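You operate a simulated robot arm through the tools that you are given. There is no shell and no other tool.

You are at the controls of a simulated two-armed robot. One attempt, no reset.

Task
At the valve board, vent the bead line: shut valves 5, 7 and 12, then open valve 13.
Fine: the other lines keep their air; leave the other valves.
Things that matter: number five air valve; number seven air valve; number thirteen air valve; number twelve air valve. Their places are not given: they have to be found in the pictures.

Only the result counts: the job must be done as asked and must still hold three seconds after the hand-in. Knocking over, shifting, dropping, spilling or breaking anything else fails it.

Robot
Two 7-joint arms with fingered hands on one trunk that stands fixed in place. Base frame: the origin is at the foot of the trunk, x ahead of it, y to its left, z up. Lengths are in m, angles in rad, forces in N, time in s.
The left shoulder is at [0.015, 0.174, 1.168], the right one opposite. With the tool pointing down near the work surface each hand reaches from about 0.22 to 0.7 m from the base axis, measured 20 degrees to its own side. Payload 3.8 kg a hand.
The TCP of each hand is the grasp point between the finger pads, 0.026 m short of the fingertips. In the tool frame z runs along the fingers and y along their closing line. Largest opening 0.132 m; the body of the gripper starts 0.073 m behind the TCP. The gripper is a hand of 3 fingers: y runs from the thumb to the fingers, the wrist lies at [0, 0, -0.224] in the tool frame, and closing takes about 1.5 s.
Orientation is that of the tool frame in the base frame, as [roll, pitch, yaw] about the fixed x, y, z axes, in that order (R = Rz(yaw) Ry(pitch) Rx(roll)). With the fingers straight down and closing along the base's y, the tool's x points along the base's -x, its y along +y and its z along -z.

Tools
- The arms move only by the tool move_arm. It takes "left_commands", "right_commands" or both (then of equal length, played together; a hand with none holds still); each is a list of rows, each an object (a shift or turn left out is 0, a gripper value left out holds the last) with "offset": the shift along the base's x, y, z in m, a list of three; "delta_rot": the turn, a rotation vector about the base's x, y, z in rad, a list of three. In form: [{"offset": [tx, ty, tz], "delta_rot": [wx, wy, wz]}, ...]. A call has 1 to 20 rows; each row shifts and turns the commanded pose from where the row before left it. "left_grip" and "right_grip" are, for a hand that has rows, the gripper command, from -1 (shut) to 1 (fully open), values between in proportion, set as the call begins (left out, the last holds). Rows are played at 5 a second. More than 0.05 m and 0.15 rad between two rows, or a gripper value outside its range, and nothing of the call is played. A pose out of reach is approached as far as the arm can. The call stops where the force on the tool passes 40 N (or 10 N more than at its start, if that is more) or the arm is blocked; 0.2 s more then pass. The fingers move at their own pace (about 0.108 m/s each) and stop on an object; they squeeze with about 34 N. The grip force told is the motor's: it shows also when the fingers shut on nothing. Time passes only in rows, and 0.2 s behind the last, so rows that do not move let the fingers close. It gives the time, the measured TCP pose, the force on the tool (base axes), the opening and the grip force at its end, in the units of the frame above (readings bear some noise), with the torque about the TCP (base axes, N m) and any sound that the robot's microphone picked up, and new pictures: "pictures" is both (left out), scene, wrist or none (wrist: the cameras of the hands that moved).
- Cameras (640 x 400 px; columns grow to the right, rows downward): "scene" is now at [0.1834, -0.0205, 1.1248]; the picture's right is [-0.29, -0.96, 0.00], its down [0.29, -0.09, -0.95] and it looks along [0.91, -0.27, 0.30] (base axes); focal length 214 px, centre (320, 200). "left" rides on the left gripper at [-0.062, 0.003, -0.092] in its tool frame; the picture's right is [-0.05, -1.00, 0.00], its down [0.83, -0.04, -0.55] and it looks along [0.55, -0.03, 0.83] (tool axes); focal length 230 px, centre (320, 200). "right" rides on the right gripper at [0.061, 0.003, -0.092] in its tool frame; the picture's right is [-0.05, 1.00, 0.00], its down [-0.83, -0.04, -0.55] and it looks along [-0.55, -0.03, 0.83] (tool axes); focal length 230 px, centre (320, 200).
- slide_trunk(by): slides the trunk up (or, below 0, down) by that many m; the arms and the scene camera ride with it, the base frame stays. It gives what a move gives, with no picture.
- set_fingers(finger1, finger2, thumb_bend, hand): sets how far each is bent, from 0 (flat) to 1 (curled in); at 0.3 the hand is open as for a grip, at 0.7 the pads meet at the TCP. One left out holds its place. A second passes; each finger stops where it meets its share of the squeeze, and holds until it gets a number again. A gripper value or a shape takes the hand back. It gives what a move gives, with no picture; readings hold the bend of each and the force on the fingers (four entries, about 0 where the hand has none), thumb and palm.
- preshape(shape, hand): the hand has 3 fingers and takes this shape, open, in about a second: jaw (thumb against the fingers, like two jaws); tri (thumb and two fingers); tip (a fingertip pinch); poke (one finger out to press); point (the index stretched); flat (the hand flat); cup (the hand cupped); fist (a fist). The gripper value then closes the fingers along that shape, each until it touches; the sizes above hold for jaw. It gives what a move gives, with no picture.
- head_to(pan, tilt): turns the head with the scene camera to pan (to the left, within 1.047 rad either way) and tilt (down, from -0.506 to 1.204), counted from straight ahead of the robot. It gives what a move gives, and a new picture of the scene camera.
- locate(camera, pixels): for up to 12 pixels [column, row] of the newest picture of that camera ("zoom" is the newest enlarged one), the place [x, y, z] in the base frame of the surface seen there, good to about 0.002 m. The clock stands still meanwhile.
- inspect(camera, box): a new picture of the part [left, top, right, bottom] of that camera's present view, enlarged. The clock stands still meanwhile.
- hand_in(): hands the job in; it is judged then, once.

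Unless the task says otherwise, let go and move clear before handing in.

The tools are called as a command line: name --argument value ..., lists and objects as JSON in quotes. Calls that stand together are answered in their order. move_arm: Moves the arms, as the interface text tells. Its arguments: {"type":"object","properties":{"left_commands":{"type":"array","items":{"type":"object","properties":{"offset":{"type":"array","items":{"type":"number"}},"delta_rot":{"type":"array","items":{"type":"number"}}}}},"left_grip":{"type":"number"},"right_commands":{"type":"array","items":{"type":"object","properties":{"offset":{"type":"array","items":{"type":"number"}},"delta_rot":{"type":"array","items":{"type":"number"}}}}},"right_grip":{"type":"number"},"pictures":{"type":"string","enum":["both","scene","wrist","none"]}},"required":[]} The other tools are called the same way: slide_trunk (by) slides the trunk up or down; preshape (shape, hand) gives the hand a shape; set_fingers (finger1, finger2, thumb_bend, hand) moves the fingers one by one; head_to (pan, tilt) turns the head that bears the scene camera; locate (camera, pixels) gives the place of the surface under pixels of a picture; inspect (camera, box) takes an enlarged picture of a part of a camera's view; hand_in () hands the job in.

At the start:

```text
time: 0.0
left_eef_pos: [0.3047, 0.0129, 1.3383]
left_tcp_rot: [-3.14, -0.001, -3.141]
left_force: [0.2, 0.4, 0.1]
left_ft_torque: [0.01, -0.02, 0.02]
left_grip_width: 0.1318
left_gripper_force: 0.1
left_shape: jaw
left_bend: [0.3, 0.3, 0.3]
left_finger forces: [0.1, 0.0, 0.1, 0.0, 0.0, 0.0]
right_eef_pos: [0.3297, -0.2884, 1.3984]
right_tcp_rot: [3.141, 0.004, 3.141]
right_force: [1.1, -0.1, -0.1]
right_ft_torque: [-0.02, 0.0, -0.03]
right_grip_width: 0.1317
right_gripper_force: 0.1
right_shape: jaw
right_bend: [0.3, 0.3, 0.3]
right_finger forces: [0.1, 0.1, 0.1, 0.0, 0.0, 0.1]
trunk travel left (down, up): [-0.467, 0.014]
head pan, tilt: [-0.29, -0.309]
```

scene: 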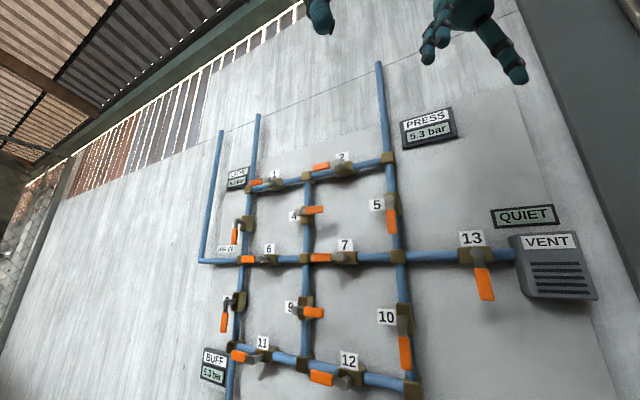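
right: 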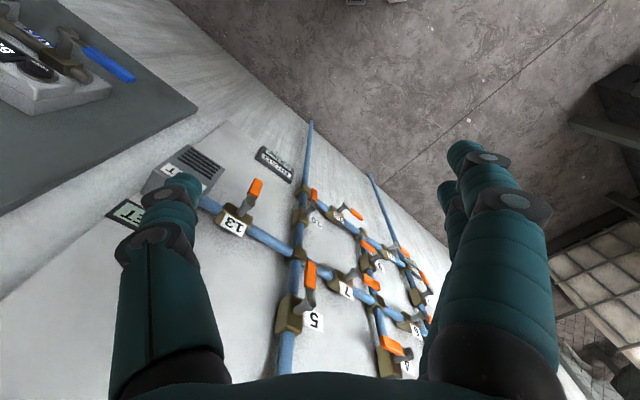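
left: 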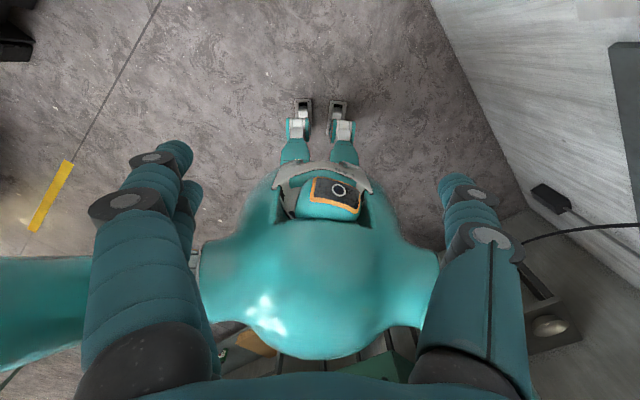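

The scene picture shows a valve board with orange-handled valves; 5 is at (390,215), 7 at (335,258), 12 at (335,378), 13 at (480,270). I'll aim the head down a little for a fuller view of the board.

head_to --pan -0.3 --tilt 0.0

```text
time: 0.8
left_eef_pos: [0.3037, 0.0147, 1.3385]
left_tcp_rot: [3.14, 0.0, -3.141]
left_force: [0.5, -0.3, 0.4]
left_ft_torque: [0.03, 0.0, -0.01]
left_grip_width: 0.1318
left_gripper_force: 0.1
left_shape: jaw
left_bend: [0.3, 0.3, 0.3]
left_finger forces: [0.0, 0.0, 0.1, 0.1, 0.0, 0.0]
right_eef_pos: [0.3303, -0.2893, 1.399]
right_tcp_rot: [-3.141, 0.002, 3.141]
right_force: [0.7, -0.2, 0.1]
right_ft_torque: [-0.02, -0.01, -0.07]
right_grip_width: 0.132
right_gripper_force: 0.0
right_shape: jaw
right_bend: [0.3, 0.3, 0.3]
right_finger forces: [0.1, 0.0, 0.0, 0.0, 0.0, 0.0]
trunk travel left (down, up): [-0.467, 0.014]
head pan, tilt: [-0.3, 0.0]
```

scene: 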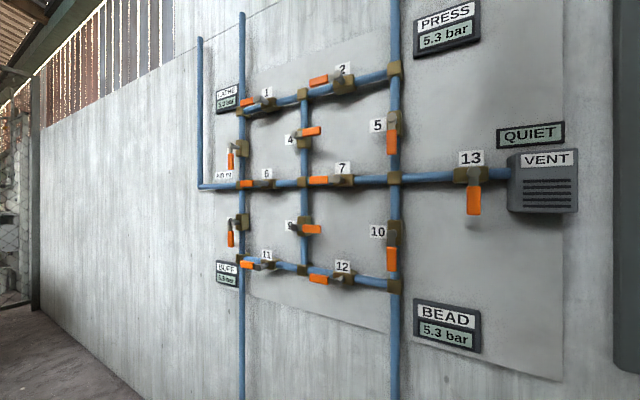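

inspect --camera "scene" --box '[200, 50, 420, 190]'

inspect --camera "scene" --box '[200, 170, 420, 310]'

inspect --camera "scene" --box '[360, 90, 600, 243]'

locate --camera "scene" --pixels '[[391, 143], [391, 118], [320, 180], [345, 180], [319, 279], [344, 280], [473, 203], [471, 174], [395, 179], [450, 130], [355, 230], [500, 330]]'

```text
2.86 times, centred on (310, 120) of scene
```

zoom: 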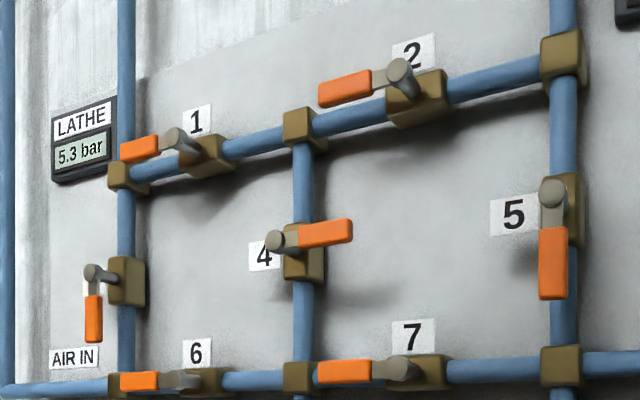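

```text
2.86 times, centred on (310, 240) of scene
```

zoom: 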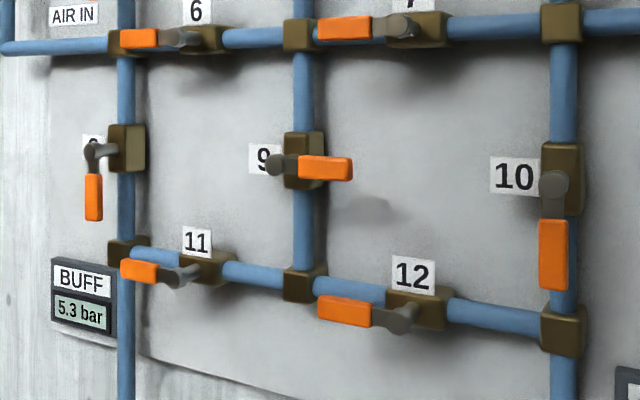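

```text
2.61 times, centred on (480, 166) of scene
```

zoom: 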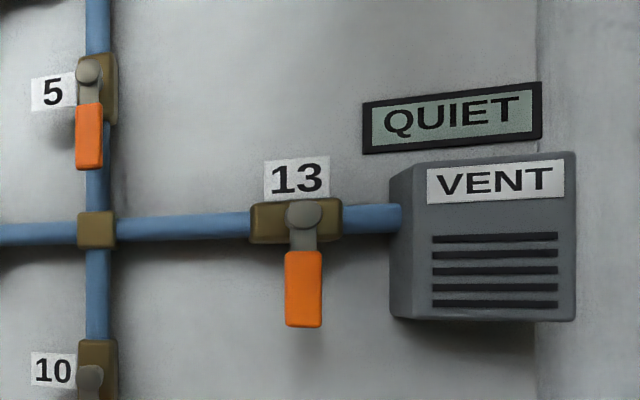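

```text
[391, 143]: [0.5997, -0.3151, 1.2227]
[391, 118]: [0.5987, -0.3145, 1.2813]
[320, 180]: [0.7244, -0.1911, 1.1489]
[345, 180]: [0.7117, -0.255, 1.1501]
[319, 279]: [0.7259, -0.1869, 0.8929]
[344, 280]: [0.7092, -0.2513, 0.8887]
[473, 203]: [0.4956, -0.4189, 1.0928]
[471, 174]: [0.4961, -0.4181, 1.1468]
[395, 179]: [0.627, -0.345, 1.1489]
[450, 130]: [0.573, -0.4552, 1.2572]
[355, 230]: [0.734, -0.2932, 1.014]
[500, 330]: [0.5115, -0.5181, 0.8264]
```

Levers lying along their pipe are open (1, 2, 5, 6, 7, 10, 11, 12). Levers across the pipe are closed (4, 9, 13). So closing turns counter-clockwise seen from the front: 5 from down to right, 7 and 12 from left to down. 13 opens from down to left. The board is vertical at x−y≈1.028, with the levers about 0.08 m off it. I'll move the left arm out of the way and swing the right hand to face the board.

move_arm --left_commands '[{"offset": [0, 0.02, 0]}, {"offset": [0, 0.02, 0]}, {"offset": [0, 0.02, 0]}, {"offset": [0, 0.02, 0]}, {"offset": [0, 0.02, 0]}, {"offset": [0, 0.02, 0]}, {"offset": [0, 0.02, 0]}, {"offset": [0, 0.02, 0]}, {"offset": [0, 0.02, 0]}, {"offset": [0, 0.02, 0]}]' --right_commands '[{"delta_rot": [0, 0, -0.131]}, {"delta_rot": [0, 0, -0.131]}, {"delta_rot": [0, 0, -0.131]}, {"delta_rot": [0, 0, -0.131]}, {"delta_rot": [0, 0, -0.131]}, {"delta_rot": [0, 0, -0.131]}, {"offset": [0.01895, 0.0075, -0.01627], "delta_rot": [-0.101, -0.101, 0]}, {"offset": [0.01895, 0.0075, -0.01627], "delta_rot": [-0.101, -0.101, 0]}, {"offset": [0.01895, 0.0075, -0.01627], "delta_rot": [-0.101, -0.101, 0]}, {"offset": [0.01895, 0.0075, -0.01627], "delta_rot": [-0.101, -0.101, 0]}]'

```text
time: 3.0
left_eef_pos: [0.3065, 0.2146, 1.3378]
left_tcp_rot: [3.141, -0.002, 3.142]
left_force: [-0.2, 0.8, 0.1]
left_ft_torque: [0.01, 0.0, 0.01]
left_grip_width: 0.1318
left_gripper_force: 0.0
left_shape: jaw
left_bend: [0.3, 0.3, 0.3]
left_finger forces: [0.0, 0.0, 0.0, 0.0, 0.0, 0.1]
right_eef_pos: [0.4068, -0.2595, 1.3336]
right_tcp_rot: [-3.14, 0.575, 2.357]
right_force: [-1.0, 0.2, 0.3]
right_ft_torque: [-0.02, -0.01, -0.01]
right_grip_width: 0.1317
right_gripper_force: 0.0
right_shape: jaw
right_bend: [0.3, 0.3, 0.3]
right_finger forces: [0.0, 0.0, 0.1, 0.0, 0.0, 0.1]
trunk travel left (down, up): [-0.467, 0.014]
head pan, tilt: [-0.3, 0.0]
```

scene: 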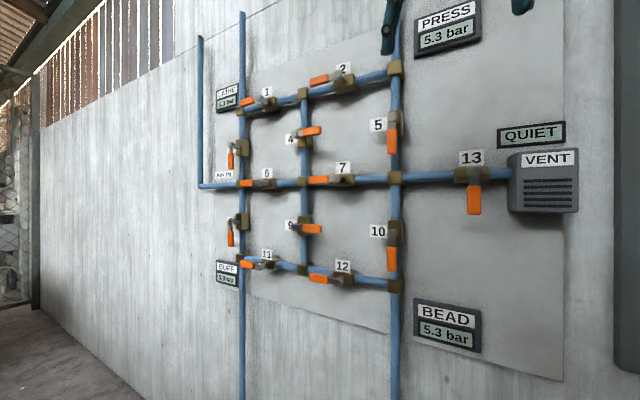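
right: 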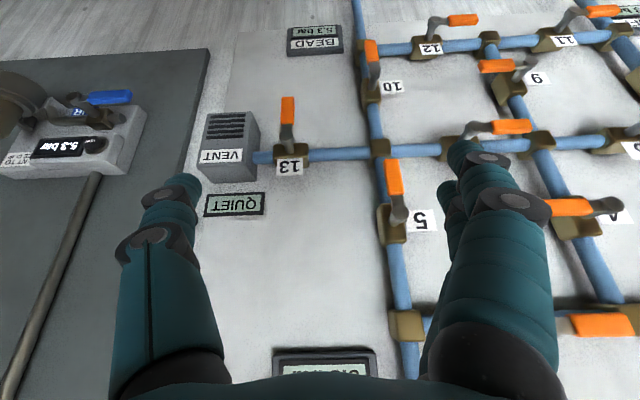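
left: 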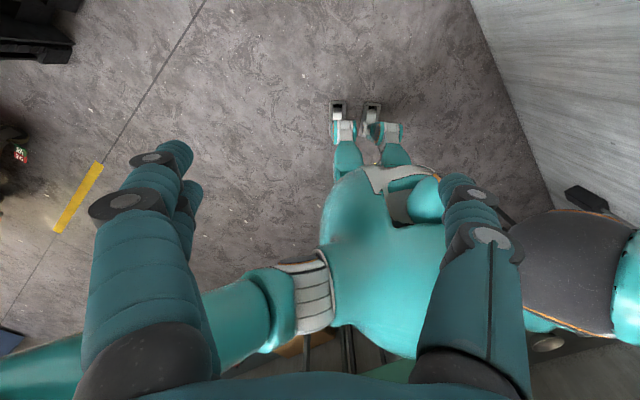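

The right hand is turning smoothly toward the board, and the wrist camera now sees the valves. I'll finish the tilt and close the jaw into a prong.

move_arm --right_commands '[{"offset": [0.01895, 0.0075, -0.01627], "delta_rot": [-0.101, -0.101, 0]}, {"offset": [0.01895, 0.0075, -0.01627], "delta_rot": [-0.101, -0.101, 0]}, {"offset": [0.01895, 0.0075, -0.01627], "delta_rot": [-0.101, -0.101, 0]}, {"offset": [0.01895, 0.0075, -0.01627], "delta_rot": [-0.101, -0.101, 0]}, {"offset": [0.01895, 0.0075, -0.01627], "delta_rot": [-0.101, -0.101, 0]}, {"offset": [0.01895, 0.0075, -0.01627], "delta_rot": [-0.101, -0.101, 0]}, {"offset": [0.01895, 0.0075, -0.01627], "delta_rot": [-0.101, -0.101, 0]}, {}]' --right_grip -1

```text
time: 4.8
left_eef_pos: [0.3038, 0.2145, 1.3399]
left_tcp_rot: [3.14, 0.001, -3.141]
left_force: [-0.5, 0.1, 0.2]
left_ft_torque: [0.02, -0.01, -0.01]
left_grip_width: 0.1318
left_gripper_force: 0.1
left_shape: jaw
left_bend: [0.3, 0.3, 0.3]
left_finger forces: [0.0, 0.1, 0.0, 0.0, 0.1, 0.1]
right_eef_pos: [0.5391, -0.2086, 1.2276]
right_tcp_rot: [0.419, 1.549, -0.37]
right_force: [-0.4, 0.1, -0.5]
right_ft_torque: [-0.01, -0.02, 0.01]
right_grip_width: 0.0
right_gripper_force: 34.0
right_shape: jaw
right_bend: [0.68, 0.68, 0.74]
right_finger forces: [0.1, 0.0, 0.0, 0.0, 0.0, 0.1]
trunk travel left (down, up): [-0.467, 0.014]
head pan, tilt: [-0.3, 0.0]
```

scene: 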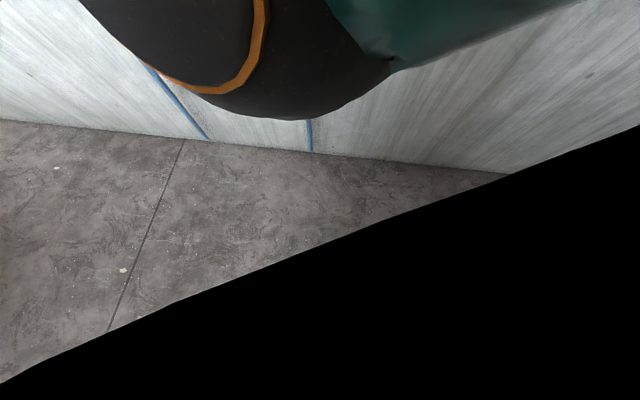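
right: 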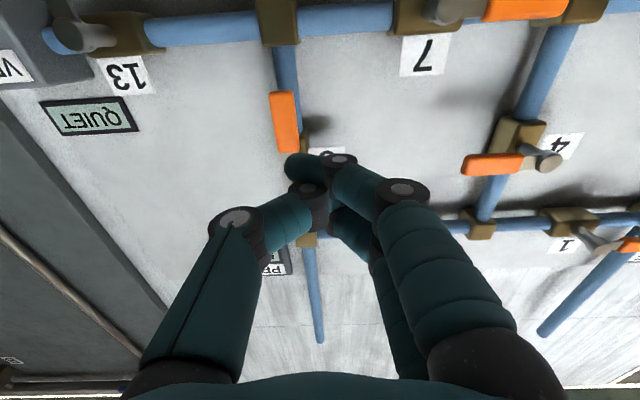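

The right hand now faces the board as a closed prong near valve 5, but the scene picture is now mostly arm and floor. I'll refresh that view.

inspect --camera "scene" --box '[0, 0, 640, 400]'

head_to --pan -0.6 --tilt 0.0

```text
1.00 times, centred on (320, 200) of scene (not enlarged: the box is as wide or as high as the picture)
```

zoom: 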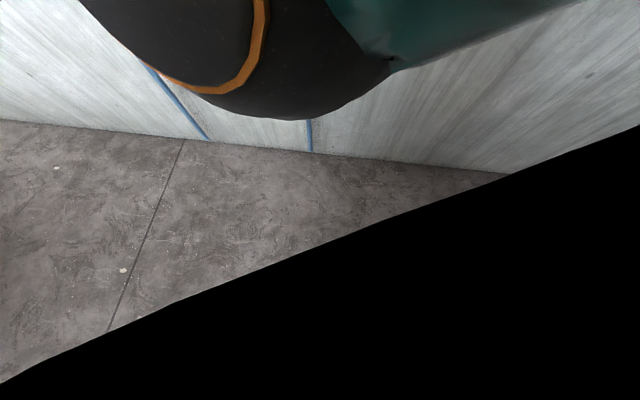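

```text
time: 5.6
left_eef_pos: [0.3042, 0.2144, 1.3377]
left_tcp_rot: [3.14, 0.001, -3.141]
left_force: [0.9, -0.6, -0.1]
left_ft_torque: [0.04, 0.0, 0.01]
left_grip_width: 0.1319
left_gripper_force: 0.1
left_shape: jaw
left_bend: [0.3, 0.3, 0.3]
left_finger forces: [0.0, 0.1, 0.1, 0.0, 0.0, 0.1]
right_eef_pos: [0.5388, -0.2097, 1.225]
right_tcp_rot: [0.259, 1.553, -0.531]
right_force: [0.2, -0.1, 0.7]
right_ft_torque: [0.01, -0.01, -0.03]
right_grip_width: 0.0
right_gripper_force: 34.4
right_shape: jaw
right_bend: [0.68, 0.68, 0.74]
right_finger forces: [0.0, 0.0, 0.0, 0.0, 0.1, 0.0]
trunk travel left (down, up): [-0.467, 0.014]
head pan, tilt: [-0.6, 0.0]
```

scene: 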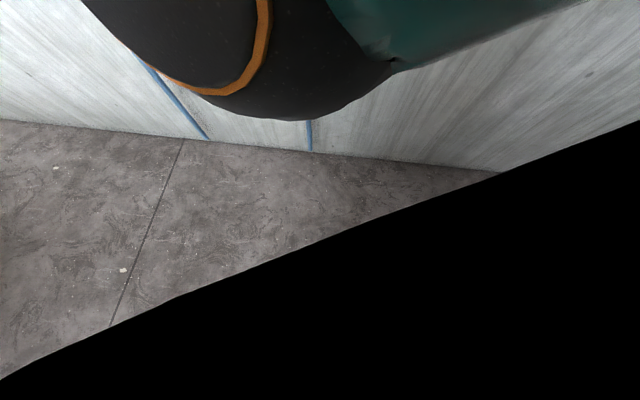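

The picture didn't change when the head panned, so the arm may be crowding the head. I'll locate the surfaces in front of the camera to see where everything is.

locate --camera "scene" --pixels '[[230, 60], [280, 100], [430, 30], [560, 5], [309, 150], [183, 140], [450, 300], [600, 200], [30, 30], [620, 100]]'

locate --camera "right" --pixels '[[284, 125], [425, 50], [298, 165], [340, 160], [400, 190], [235, 215], [497, 163], [520, 10], [85, 35]]'

```text
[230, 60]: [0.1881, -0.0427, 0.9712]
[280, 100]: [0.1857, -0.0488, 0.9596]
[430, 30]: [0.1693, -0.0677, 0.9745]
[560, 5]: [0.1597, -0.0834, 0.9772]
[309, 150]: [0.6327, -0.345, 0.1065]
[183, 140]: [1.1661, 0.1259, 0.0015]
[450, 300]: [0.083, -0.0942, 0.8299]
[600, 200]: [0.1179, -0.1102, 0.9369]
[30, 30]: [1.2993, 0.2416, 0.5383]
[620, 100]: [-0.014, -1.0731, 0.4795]
```

```text
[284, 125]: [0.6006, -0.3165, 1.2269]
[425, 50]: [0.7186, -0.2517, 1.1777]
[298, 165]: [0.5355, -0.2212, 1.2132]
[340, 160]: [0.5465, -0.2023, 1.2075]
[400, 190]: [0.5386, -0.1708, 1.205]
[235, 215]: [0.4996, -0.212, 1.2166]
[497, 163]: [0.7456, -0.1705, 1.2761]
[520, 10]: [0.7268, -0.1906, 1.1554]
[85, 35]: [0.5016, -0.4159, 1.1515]
```

The right elbow has swung inward in front of the head camera (about (0.19, −0.04, 0.97)), which is a poor posture. The left arm's forearm would line up naturally with the board normal. I'll reverse the right arm out to its start pose and use the left arm instead.

move_arm --right_commands '[{"offset": [-0.01895, -0.0075, 0.01627], "delta_rot": [0.101, 0.101, 0]}, {"offset": [-0.01895, -0.0075, 0.01627], "delta_rot": [0.101, 0.101, 0]}, {"offset": [-0.01895, -0.0075, 0.01627], "delta_rot": [0.101, 0.101, 0]}, {"offset": [-0.01895, -0.0075, 0.01627], "delta_rot": [0.101, 0.101, 0]}, {"offset": [-0.01895, -0.0075, 0.01627], "delta_rot": [0.101, 0.101, 0]}, {"offset": [-0.01895, -0.0075, 0.01627], "delta_rot": [0.101, 0.101, 0]}, {"offset": [-0.01895, -0.0075, 0.01627], "delta_rot": [0.101, 0.101, 0]}, {"offset": [-0.01895, -0.0075, 0.01627], "delta_rot": [0.101, 0.101, 0]}, {"offset": [-0.01895, -0.0075, 0.01627], "delta_rot": [0.101, 0.101, 0]}, {"offset": [-0.01895, -0.0075, 0.01627], "delta_rot": [0.101, 0.101, 0]}, {"offset": [-0.01895, -0.0075, 0.01627], "delta_rot": [0.101, 0.101, 0]}, {"delta_rot": [0, 0, 0.131]}, {"delta_rot": [0, 0, 0.131]}, {"delta_rot": [0, 0, 0.131]}, {"delta_rot": [0, 0, 0.131]}, {"delta_rot": [0, 0, 0.131]}, {"delta_rot": [0, 0, 0.131]}]'

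head_to --pan -0.5 --tilt 0.0

```text
time: 9.2
left_eef_pos: [0.3039, 0.2151, 1.3382]
left_tcp_rot: [3.141, 0.0, -3.141]
left_force: [0.1, 0.2, -0.9]
left_ft_torque: [-0.01, -0.02, 0.0]
left_grip_width: 0.1318
left_gripper_force: 0.1
left_shape: jaw
left_bend: [0.3, 0.3, 0.3]
left_finger forces: [0.1, 0.0, 0.0, 0.0, 0.0, 0.0]
right_eef_pos: [0.3313, -0.289, 1.398]
right_tcp_rot: [3.141, 0.0, -3.14]
right_force: [0.1, -0.1, -0.3]
right_ft_torque: [0.04, 0.01, 0.01]
right_grip_width: 0.0001
right_gripper_force: 33.8
right_shape: jaw
right_bend: [0.68, 0.68, 0.74]
right_finger forces: [0.0, 0.0, 0.0, 0.0, 0.1, 0.0]
trunk travel left (down, up): [-0.467, 0.014]
head pan, tilt: [-0.6, 0.0]
```

scene: 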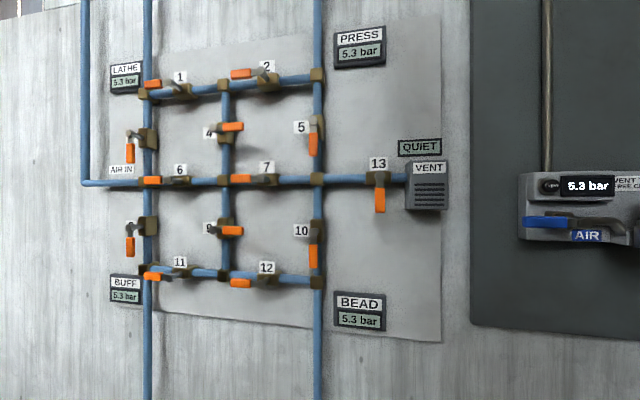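
right: 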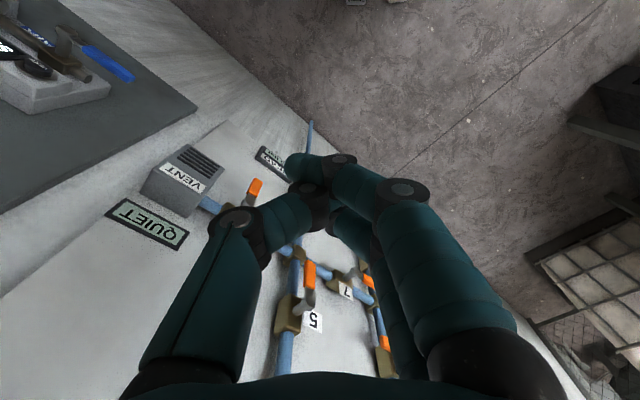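

```text
time: 9.9
left_eef_pos: [0.3041, 0.2152, 1.3378]
left_tcp_rot: [-3.141, 0.001, 3.14]
left_force: [0.2, -1.1, 0.1]
left_ft_torque: [-0.01, -0.02, -0.01]
left_grip_width: 0.1318
left_gripper_force: 0.1
left_shape: jaw
left_bend: [0.3, 0.3, 0.3]
left_finger forces: [0.0, 0.1, 0.0, 0.1, 0.0, 0.0]
right_eef_pos: [0.3302, -0.2901, 1.3993]
right_tcp_rot: [-3.141, 0.003, 3.141]
right_force: [0.0, 0.2, -0.6]
right_ft_torque: [-0.01, -0.01, -0.03]
right_grip_width: 0.0002
right_gripper_force: 33.6
right_shape: jaw
right_bend: [0.68, 0.68, 0.74]
right_finger forces: [0.0, 0.1, 0.0, 0.0, 0.0, 0.1]
trunk travel left (down, up): [-0.467, 0.014]
head pan, tilt: [-0.499, 0.0]
```

scene: 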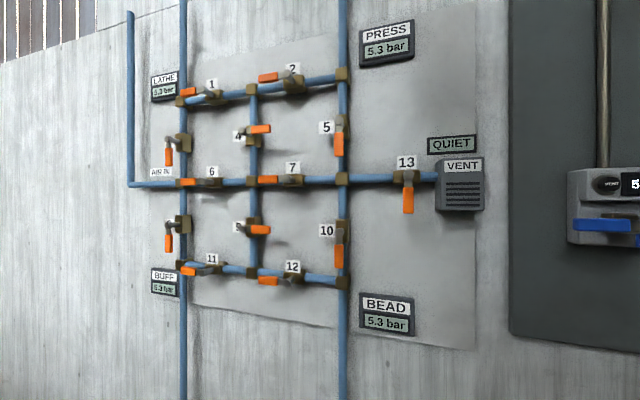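

The scene view is back and every valve is still in its original position. Now I'll swing the left hand to face the board, in stages, closing it into a prong.

move_arm --left_commands '[{"offset": [0.0138, -0.0248, -0.00694], "delta_rot": [0, 0, -0.131]}, {"offset": [0.0138, -0.0248, -0.00694], "delta_rot": [0, 0, -0.131]}, {"offset": [0.0138, -0.0248, -0.00694], "delta_rot": [0, 0, -0.131]}, {"offset": [0.0138, -0.0248, -0.00694], "delta_rot": [0, 0, -0.131]}, {"offset": [0.0138, -0.0248, -0.00694], "delta_rot": [0, 0, -0.131]}, {"offset": [0.0138, -0.0248, -0.00694], "delta_rot": [0, 0, -0.131]}, {"offset": [0.0138, -0.0248, -0.00694], "delta_rot": [-0.101, -0.101, 0]}, {"offset": [0.0138, -0.0248, -0.00694], "delta_rot": [-0.101, -0.101, 0]}, {"offset": [0.0138, -0.0248, -0.00694], "delta_rot": [-0.101, -0.101, 0]}, {"offset": [0.0138, -0.0248, -0.00694], "delta_rot": [-0.101, -0.101, 0]}]' --left_grip -1

```text
time: 12.1
left_eef_pos: [0.4414, -0.0344, 1.27]
left_tcp_rot: [-3.142, 0.573, 2.357]
left_force: [-0.2, 0.3, 0.0]
left_ft_torque: [0.0, -0.02, 0.0]
left_grip_width: 0.0001
left_gripper_force: 34.2
left_shape: jaw
left_bend: [0.68, 0.68, 0.74]
left_finger forces: [0.0, 0.0, 0.1, 0.0, 0.0, 0.0]
right_eef_pos: [0.3316, -0.2881, 1.397]
right_tcp_rot: [3.141, 0.0, -3.141]
right_force: [-0.3, -0.2, 0.0]
right_ft_torque: [0.03, -0.01, -0.04]
right_grip_width: 0.0
right_gripper_force: 34.3
right_shape: jaw
right_bend: [0.68, 0.68, 0.74]
right_finger forces: [0.0, 0.0, 0.0, 0.0, 0.1, 0.1]
trunk travel left (down, up): [-0.467, 0.014]
head pan, tilt: [-0.499, 0.0]
```

scene: 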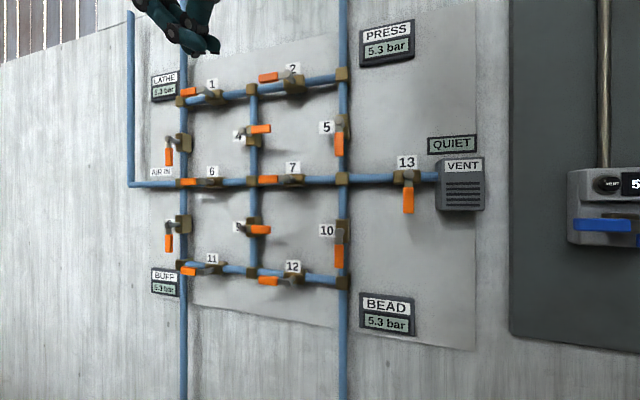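
left: 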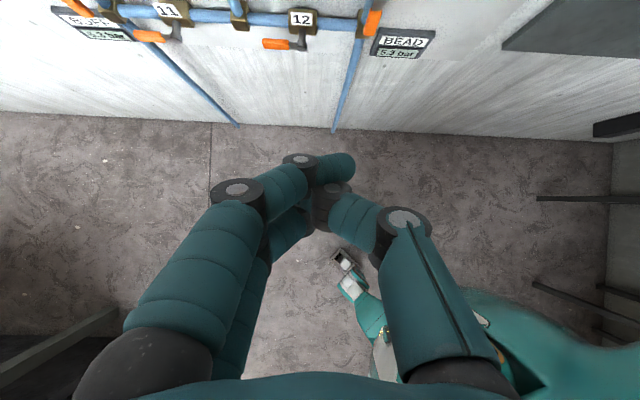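

The left arm is moving cleanly with the scene view clear. I'll finish the tilt toward the area in front of valve 5.

move_arm --left_commands '[{"offset": [0.0138, -0.0248, -0.00694], "delta_rot": [-0.101, -0.101, 0]}, {"offset": [0.0138, -0.0248, -0.00694], "delta_rot": [-0.101, -0.101, 0]}, {"offset": [0.0138, -0.0248, -0.00694], "delta_rot": [-0.101, -0.101, 0]}, {"offset": [0.0138, -0.0248, -0.00694], "delta_rot": [-0.101, -0.101, 0]}, {"offset": [0.0138, -0.0248, -0.00694], "delta_rot": [-0.101, -0.101, 0]}, {"offset": [0.0138, -0.0248, -0.00694], "delta_rot": [-0.101, -0.101, 0]}, {"offset": [0.0138, -0.0248, -0.00694], "delta_rot": [-0.101, -0.101, 0]}]'

```text
time: 13.7
left_eef_pos: [0.5308, -0.2033, 1.2302]
left_tcp_rot: [2.312, 1.533, 1.461]
left_force: [-0.2, -0.2, 0.3]
left_ft_torque: [0.04, 0.03, 0.01]
left_grip_width: 0.0
left_gripper_force: 33.6
left_shape: jaw
left_bend: [0.68, 0.68, 0.74]
left_finger forces: [0.1, 0.0, 0.1, 0.0, 0.0, 0.0]
left hand out of reach, approached as far as the arm can: row 7
right_eef_pos: [0.3321, -0.2901, 1.3967]
right_tcp_rot: [3.141, 0.001, -3.141]
right_force: [0.0, 0.1, 0.1]
right_ft_torque: [0.02, 0.02, -0.01]
right_grip_width: 0.0
right_gripper_force: 33.7
right_shape: jaw
right_bend: [0.68, 0.68, 0.74]
right_finger forces: [0.1, 0.1, 0.0, 0.1, 0.0, 0.0]
trunk travel left (down, up): [-0.467, 0.014]
head pan, tilt: [-0.499, 0.0]
```

scene: 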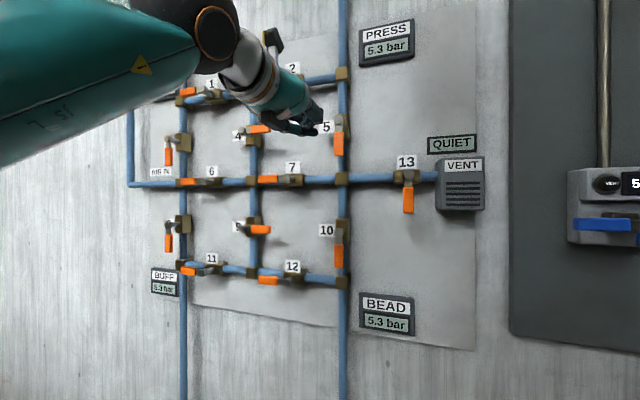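
left: 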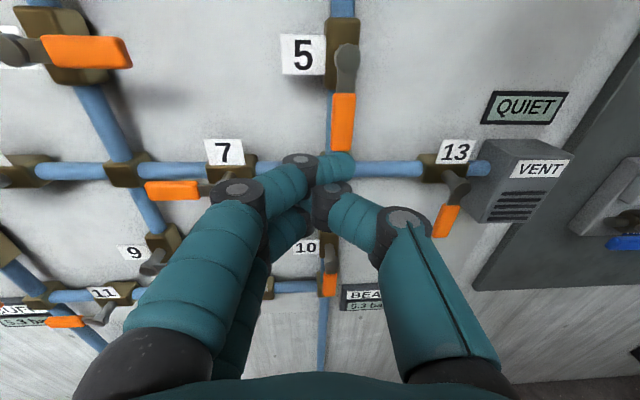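

The left hand is near the target, with the last row marginally out of reach by a few degrees. The closed fingers interleave rather than form a clean prong, so I'll try the poke shape and look at it.

preshape --shape "poke" --hand "left"

inspect --camera "left" --box '[0, 0, 640, 400]'

inspect --camera "scene" --box '[200, 50, 420, 190]'

```text
time: 14.6
left_eef_pos: [0.5291, -0.2033, 1.23]
left_tcp_rot: [2.341, 1.53, 1.492]
left_force: [-0.2, -0.1, -0.6]
left_ft_torque: [0.01, 0.02, 0.04]
left_grip_width: 0.0001
left_gripper_force: 0.1
left_shape: poke
left_bend: [1.0, 1.0, 1.0]
left_finger forces: [0.0, 0.1, 0.1, 0.0, 0.1, 0.1]
right_eef_pos: [0.3307, -0.2893, 1.3982]
right_tcp_rot: [3.14, 0.001, -3.141]
right_force: [0.1, 0.0, -0.3]
right_ft_torque: [0.02, 0.0, -0.02]
right_grip_width: 0.0
right_gripper_force: 33.9
right_shape: jaw
right_bend: [0.68, 0.68, 0.74]
right_finger forces: [0.0, 0.0, 0.0, 0.0, 0.0, 0.1]
trunk travel left (down, up): [-0.467, 0.014]
head pan, tilt: [-0.499, 0.0]
```

```text
1.00 times, centred on (320, 200) of left (not enlarged: the box is as wide or as high as the picture)
```

zoom: 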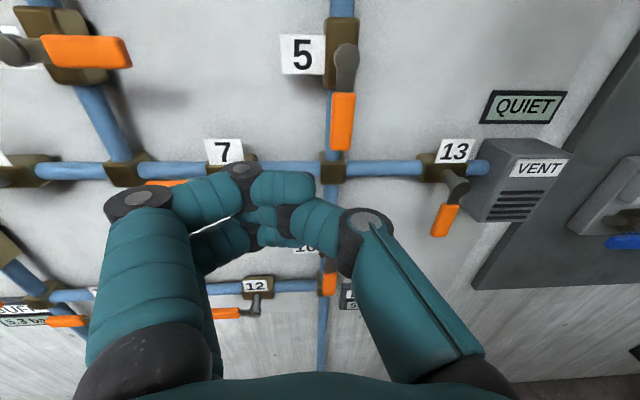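

```text
2.86 times, centred on (310, 120) of scene
```

zoom: 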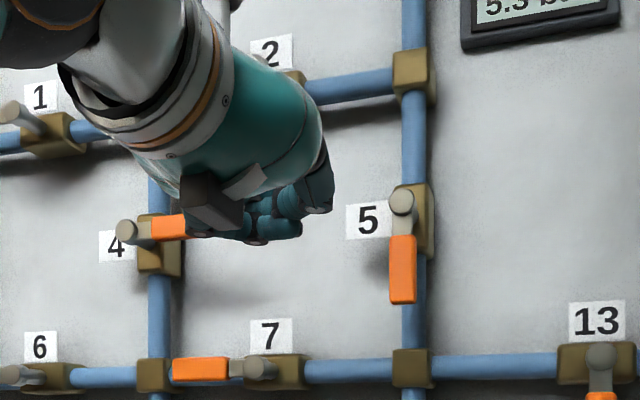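

Poke curls everything into a ball here, so I'll make my own prong: thumb out at 0.3 with both fingers curled. Then I'll measure it and the lever depths.

set_fingers --hand "left" --finger1 1.0 --finger2 1.0 --thumb_bend 0.3

inspect --camera "left" --box '[0, 0, 640, 400]'

```text
time: 15.6
left_eef_pos: [0.5288, -0.2038, 1.2309]
left_tcp_rot: [2.324, 1.532, 1.473]
left_force: [-0.5, -0.7, -0.3]
left_ft_torque: [0.0, 0.02, -0.01]
left_grip_width: 0.0105
left_gripper_force: 0.0
left_shape: fingers
left_bend: [0.82, 0.82, 0.75]
left_finger forces: [0.1, 0.1, 0.0, 0.1, 0.1, 0.1]
right_eef_pos: [0.3307, -0.2886, 1.399]
right_tcp_rot: [3.141, 0.002, -3.139]
right_force: [-0.8, -0.6, -0.5]
right_ft_torque: [0.01, 0.01, 0.02]
right_grip_width: 0.0003
right_gripper_force: 34.6
right_shape: jaw
right_bend: [0.68, 0.68, 0.74]
right_finger forces: [0.1, 0.0, 0.0, 0.0, 0.0, 0.0]
trunk travel left (down, up): [-0.467, 0.014]
head pan, tilt: [-0.499, 0.0]
```

```text
1.00 times, centred on (320, 200) of left (not enlarged: the box is as wide or as high as the picture)
```

zoom: 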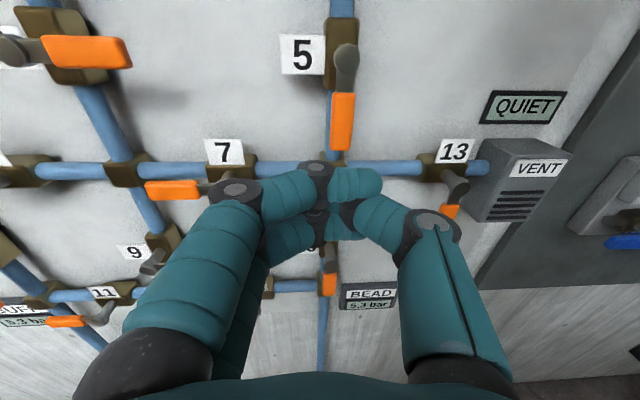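

The thumb seems caught between the fingers, with bends at 0.82/0.82/0.75. I'll open the whole hand first and then curl only the two fingers.

preshape --shape "jaw" --hand "left"

set_fingers --hand "left" --finger1 1.0 --finger2 1.0 --thumb_bend 0.3

inspect --camera "left" --box '[0, 0, 640, 400]'

```text
time: 16.5
left_eef_pos: [0.5283, -0.2025, 1.2306]
left_tcp_rot: [2.322, 1.533, 1.473]
left_force: [-1.0, 0.0, -0.2]
left_ft_torque: [0.0, 0.0, 0.02]
left_grip_width: 0.132
left_gripper_force: 0.1
left_shape: jaw
left_bend: [0.3, 0.3, 0.3]
left_finger forces: [0.0, 0.1, 0.0, 0.1, 0.1, 0.0]
right_eef_pos: [0.3305, -0.2896, 1.3982]
right_tcp_rot: [3.141, 0.002, 3.141]
right_force: [0.4, -0.2, 0.0]
right_ft_torque: [-0.01, -0.02, 0.02]
right_grip_width: 0.0
right_gripper_force: 34.3
right_shape: jaw
right_bend: [0.68, 0.68, 0.74]
right_finger forces: [0.0, 0.0, 0.1, 0.0, 0.0, 0.1]
trunk travel left (down, up): [-0.467, 0.014]
head pan, tilt: [-0.499, 0.0]
```

```text
time: 17.5
left_eef_pos: [0.5279, -0.2024, 1.231]
left_tcp_rot: [2.322, 1.532, 1.472]
left_force: [-0.2, 0.2, 0.3]
left_ft_torque: [-0.01, -0.04, -0.01]
left_grip_width: 0.0576
left_gripper_force: 0.1
left_shape: fingers
left_bend: [1.0, 1.0, 0.3]
left_finger forces: [0.0, 0.0, 0.0, 0.0, 0.0, 0.1]
right_eef_pos: [0.3321, -0.2893, 1.3984]
right_tcp_rot: [-3.141, 0.001, -3.141]
right_force: [-0.3, 0.2, 0.2]
right_ft_torque: [-0.01, 0.01, 0.01]
right_grip_width: 0.0001
right_gripper_force: 33.9
right_shape: jaw
right_bend: [0.68, 0.68, 0.74]
right_finger forces: [0.1, 0.0, 0.1, 0.0, 0.1, 0.0]
trunk travel left (down, up): [-0.467, 0.014]
head pan, tilt: [-0.499, 0.0]
```

```text
1.00 times, centred on (320, 200) of left (not enlarged: the box is as wide or as high as the picture)
```

zoom: 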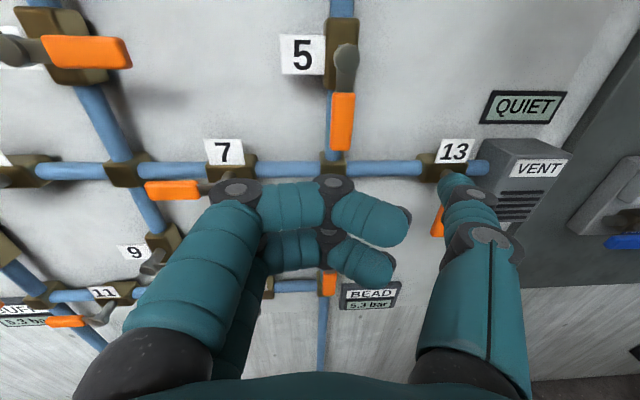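

Now the thumb is a clear prong, tip near (455,180), with the fingers curled. I'll measure the prong tip, the curled knuckles, and the lever and vent box depths.

locate --camera "left" --pixels '[[453, 178], [463, 192], [470, 215], [333, 183], [375, 215], [237, 190], [290, 195], [342, 120], [346, 55], [515, 150], [510, 200], [180, 190]]'

inspect --camera "left" --box '[280, 0, 400, 180]'

inspect --camera "scene" --box '[220, 70, 420, 200]'

```text
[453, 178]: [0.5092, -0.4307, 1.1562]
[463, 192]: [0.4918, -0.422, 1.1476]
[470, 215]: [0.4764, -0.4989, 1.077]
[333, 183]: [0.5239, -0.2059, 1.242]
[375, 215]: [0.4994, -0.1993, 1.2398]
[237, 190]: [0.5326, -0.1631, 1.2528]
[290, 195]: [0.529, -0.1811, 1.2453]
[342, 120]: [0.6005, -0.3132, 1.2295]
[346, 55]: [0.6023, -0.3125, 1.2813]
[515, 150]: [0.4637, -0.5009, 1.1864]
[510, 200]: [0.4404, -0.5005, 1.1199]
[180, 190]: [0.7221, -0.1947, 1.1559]
```

```text
2.22 times, centred on (340, 90) of left
```

zoom: 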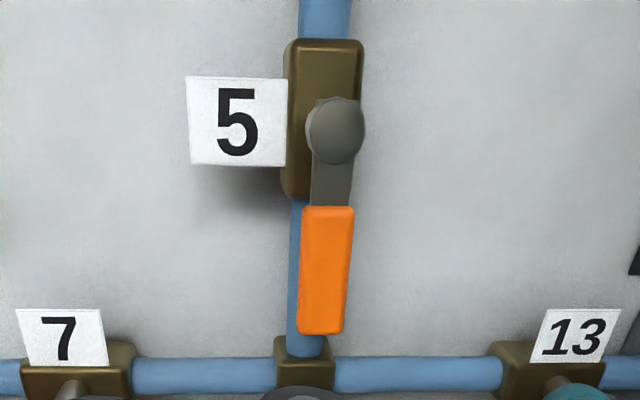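

```text
3.08 times, centred on (320, 135) of scene
```

zoom: 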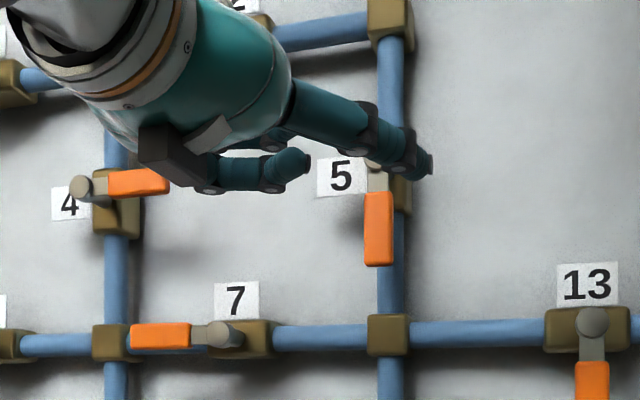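

locate --camera "zoom" --pixels '[[426, 165], [410, 155], [385, 130], [300, 165], [272, 175], [205, 178], [215, 130], [285, 45], [378, 228]]'

inspect --camera "left" --box '[400, 130, 580, 260]'

```text
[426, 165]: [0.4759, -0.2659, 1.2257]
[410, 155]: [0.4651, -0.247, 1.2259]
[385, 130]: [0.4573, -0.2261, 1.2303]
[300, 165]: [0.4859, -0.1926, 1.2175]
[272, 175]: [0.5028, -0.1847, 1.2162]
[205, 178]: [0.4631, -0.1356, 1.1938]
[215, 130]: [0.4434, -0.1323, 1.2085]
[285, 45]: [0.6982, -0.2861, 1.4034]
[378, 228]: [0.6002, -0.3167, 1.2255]
```

```text
3.08 times, centred on (490, 195) of left
```

zoom: 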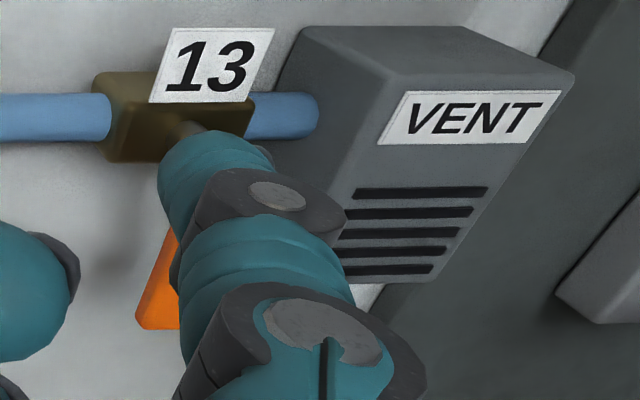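

locate --camera "zoom" --pixels '[[200, 150], [172, 160], [205, 138], [230, 140], [260, 195], [165, 130], [150, 300], [440, 80], [330, 80], [420, 230]]'

inspect --camera "left" --box '[200, 140, 440, 300]'

```text
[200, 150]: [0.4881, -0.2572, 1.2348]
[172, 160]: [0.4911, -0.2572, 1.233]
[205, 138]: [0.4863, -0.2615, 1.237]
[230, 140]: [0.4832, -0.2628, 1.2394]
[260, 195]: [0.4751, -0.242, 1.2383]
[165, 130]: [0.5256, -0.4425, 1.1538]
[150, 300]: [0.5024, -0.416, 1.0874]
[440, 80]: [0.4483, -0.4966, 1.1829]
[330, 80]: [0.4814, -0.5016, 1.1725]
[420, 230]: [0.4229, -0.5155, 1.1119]
```

```text
2.50 times, centred on (320, 220) of left
```

zoom: 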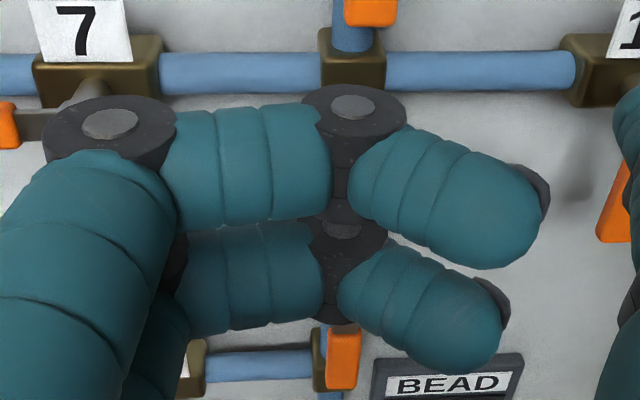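

locate --camera "zoom" --pixels '[[352, 100], [310, 110], [395, 105], [110, 115], [60, 130], [240, 130], [450, 200], [540, 200], [345, 225], [345, 290]]'

```text
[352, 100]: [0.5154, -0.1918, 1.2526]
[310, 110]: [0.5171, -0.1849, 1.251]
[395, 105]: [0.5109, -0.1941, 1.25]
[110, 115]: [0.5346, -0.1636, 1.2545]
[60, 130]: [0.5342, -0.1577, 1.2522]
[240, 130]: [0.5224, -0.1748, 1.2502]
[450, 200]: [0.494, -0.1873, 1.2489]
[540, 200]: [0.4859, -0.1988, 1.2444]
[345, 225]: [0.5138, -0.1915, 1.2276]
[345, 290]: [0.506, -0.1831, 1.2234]
```

The thumb prong sits about 0.075 m to the board's right of the TCP and reaches about 0.02 m past it. The curled knuckles stay about 0.012 m behind the TCP, so they clear the levers at h≈0.08. Next I'll shift the hand left so the prong is left of lever 5, still standing off.

move_arm --left_commands '[{"offset": [0.019, 0.019, 0]}, {"offset": [0.019, 0.019, 0]}, {"offset": [0.019, 0.019, 0]}, {"offset": [0.015, -0.015, 0]}, {"offset": [0.015, -0.015, 0]}, {}]'

```text
time: 18.9
left_eef_pos: [0.6149, -0.175, 1.2288]
left_tcp_rot: [2.312, 1.532, 1.462]
left_force: [0.1, -0.1, 0.0]
left_ft_torque: [-0.01, -0.01, 0.0]
left_grip_width: 0.0575
left_gripper_force: 0.0
left_shape: fingers
left_bend: [1.0, 1.0, 0.3]
left_finger forces: [0.0, 0.1, 0.1, 0.1, 0.1, 0.1]
right_eef_pos: [0.3312, -0.2889, 1.3984]
right_tcp_rot: [3.141, 0.002, -3.141]
right_force: [-0.2, 1.2, -0.1]
right_ft_torque: [0.0, -0.01, -0.03]
right_grip_width: 0.0
right_gripper_force: 34.2
right_shape: jaw
right_bend: [0.68, 0.68, 0.74]
right_finger forces: [0.1, 0.0, 0.0, 0.1, 0.0, 0.0]
trunk travel left (down, up): [-0.467, 0.014]
head pan, tilt: [-0.499, 0.0]
```

scene: 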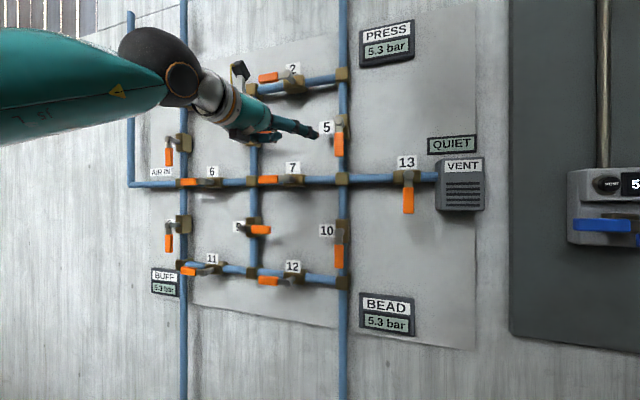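
left: 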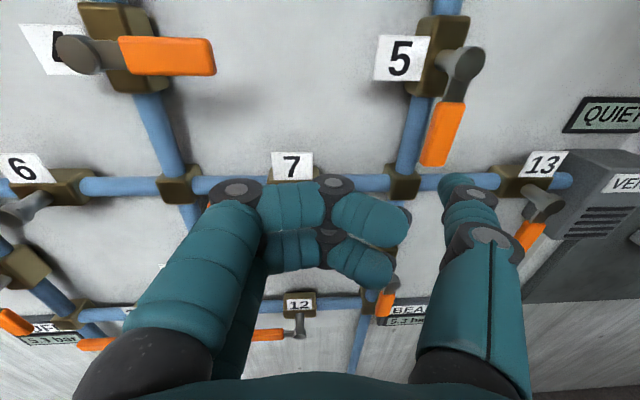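

TCP is at h≈0.168 and s≈−0.311. I'll check the prong tip's actual place before moving in.

inspect --camera "scene" --box '[240, 90, 360, 180]'

inspect --camera "left" --box '[380, 20, 560, 260]'

```text
4.44 times, centred on (300, 135) of scene
```

zoom: 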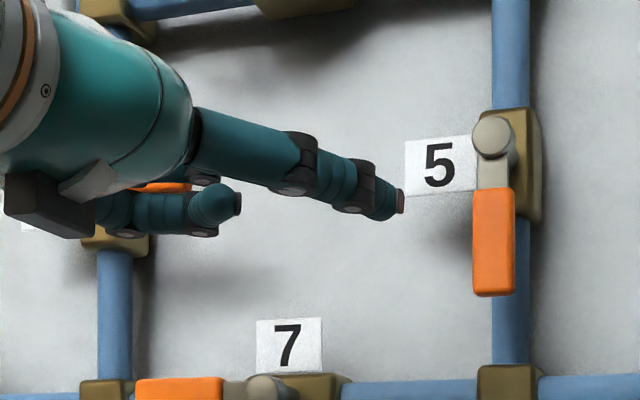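

```text
1.67 times, centred on (470, 140) of left
```

zoom: 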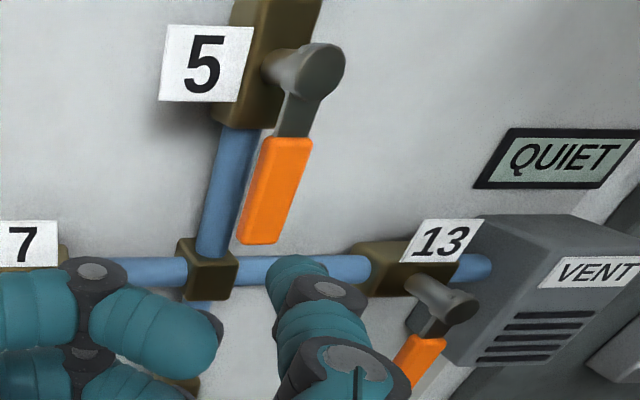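

locate --camera "zoom" --pixels '[[290, 262], [315, 265], [275, 280], [285, 180], [255, 200], [247, 180], [300, 90], [275, 68]]'

locate --camera "scene" --pixels '[[329, 135], [327, 134], [323, 133], [318, 131], [309, 127]]'

```text
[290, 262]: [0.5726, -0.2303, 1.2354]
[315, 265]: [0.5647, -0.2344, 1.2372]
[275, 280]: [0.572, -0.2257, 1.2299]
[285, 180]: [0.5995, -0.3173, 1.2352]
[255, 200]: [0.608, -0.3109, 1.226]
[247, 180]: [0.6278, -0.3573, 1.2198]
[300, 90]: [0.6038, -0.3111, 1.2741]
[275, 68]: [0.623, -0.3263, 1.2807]
```

```text
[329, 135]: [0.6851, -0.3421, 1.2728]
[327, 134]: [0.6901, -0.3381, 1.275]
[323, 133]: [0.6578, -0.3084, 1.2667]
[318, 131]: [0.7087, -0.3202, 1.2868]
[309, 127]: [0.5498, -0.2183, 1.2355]
```

locate --camera "scene" --pixels '[[318, 135], [317, 136], [317, 133], [315, 134], [313, 135], [319, 136]]'

```text
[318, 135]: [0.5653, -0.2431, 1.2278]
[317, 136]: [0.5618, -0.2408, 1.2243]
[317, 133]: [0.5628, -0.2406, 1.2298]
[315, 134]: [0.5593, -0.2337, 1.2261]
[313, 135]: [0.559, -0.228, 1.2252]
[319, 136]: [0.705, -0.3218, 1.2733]
```

The prong tip end is about 0.015 m past the TCP, and its right edge is at s≈−0.227, 16 mm left of lever 5. I'll move straight in so the tip reaches h≈0.06.

move_arm --left_commands '[{"offset": [0.0131, -0.0131, -0.002]}, {"offset": [0.0131, -0.0131, -0.002]}, {"offset": [0.0131, -0.0131, -0.002]}, {"offset": [0.0131, -0.0131, -0.002]}, {"offset": [0.0131, -0.0131, -0.002]}, {}]'

```text
time: 20.3
left_eef_pos: [0.6797, -0.2419, 1.2184]
left_tcp_rot: [2.304, 1.533, 1.453]
left_force: [-0.2, 0.2, -0.3]
left_ft_torque: [0.0, 0.0, 0.02]
left_grip_width: 0.0576
left_gripper_force: 0.1
left_shape: fingers
left_bend: [1.0, 1.0, 0.3]
left_finger forces: [0.0, 0.0, 0.0, 0.0, 0.0, 0.0]
right_eef_pos: [0.3313, -0.2886, 1.3981]
right_tcp_rot: [-3.141, 0.002, 3.141]
right_force: [0.4, 0.1, 0.4]
right_ft_torque: [-0.01, 0.0, 0.04]
right_grip_width: 0.0
right_gripper_force: 34.1
right_shape: jaw
right_bend: [0.68, 0.68, 0.74]
right_finger forces: [0.0, 0.0, 0.0, 0.1, 0.0, 0.0]
trunk travel left (down, up): [-0.467, 0.014]
head pan, tilt: [-0.499, 0.0]
```

scene: 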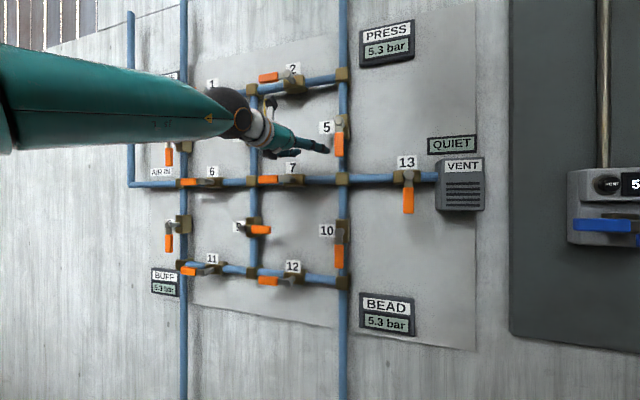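
left: 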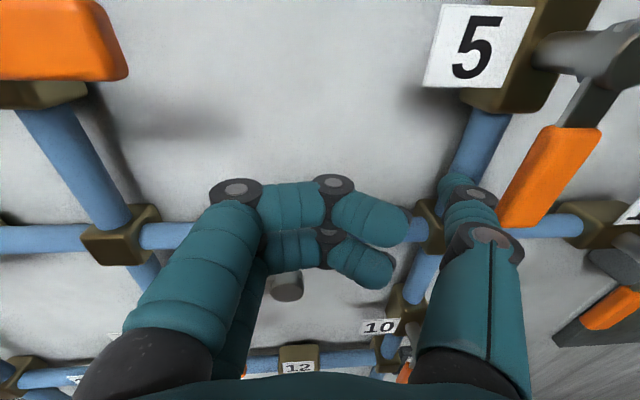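

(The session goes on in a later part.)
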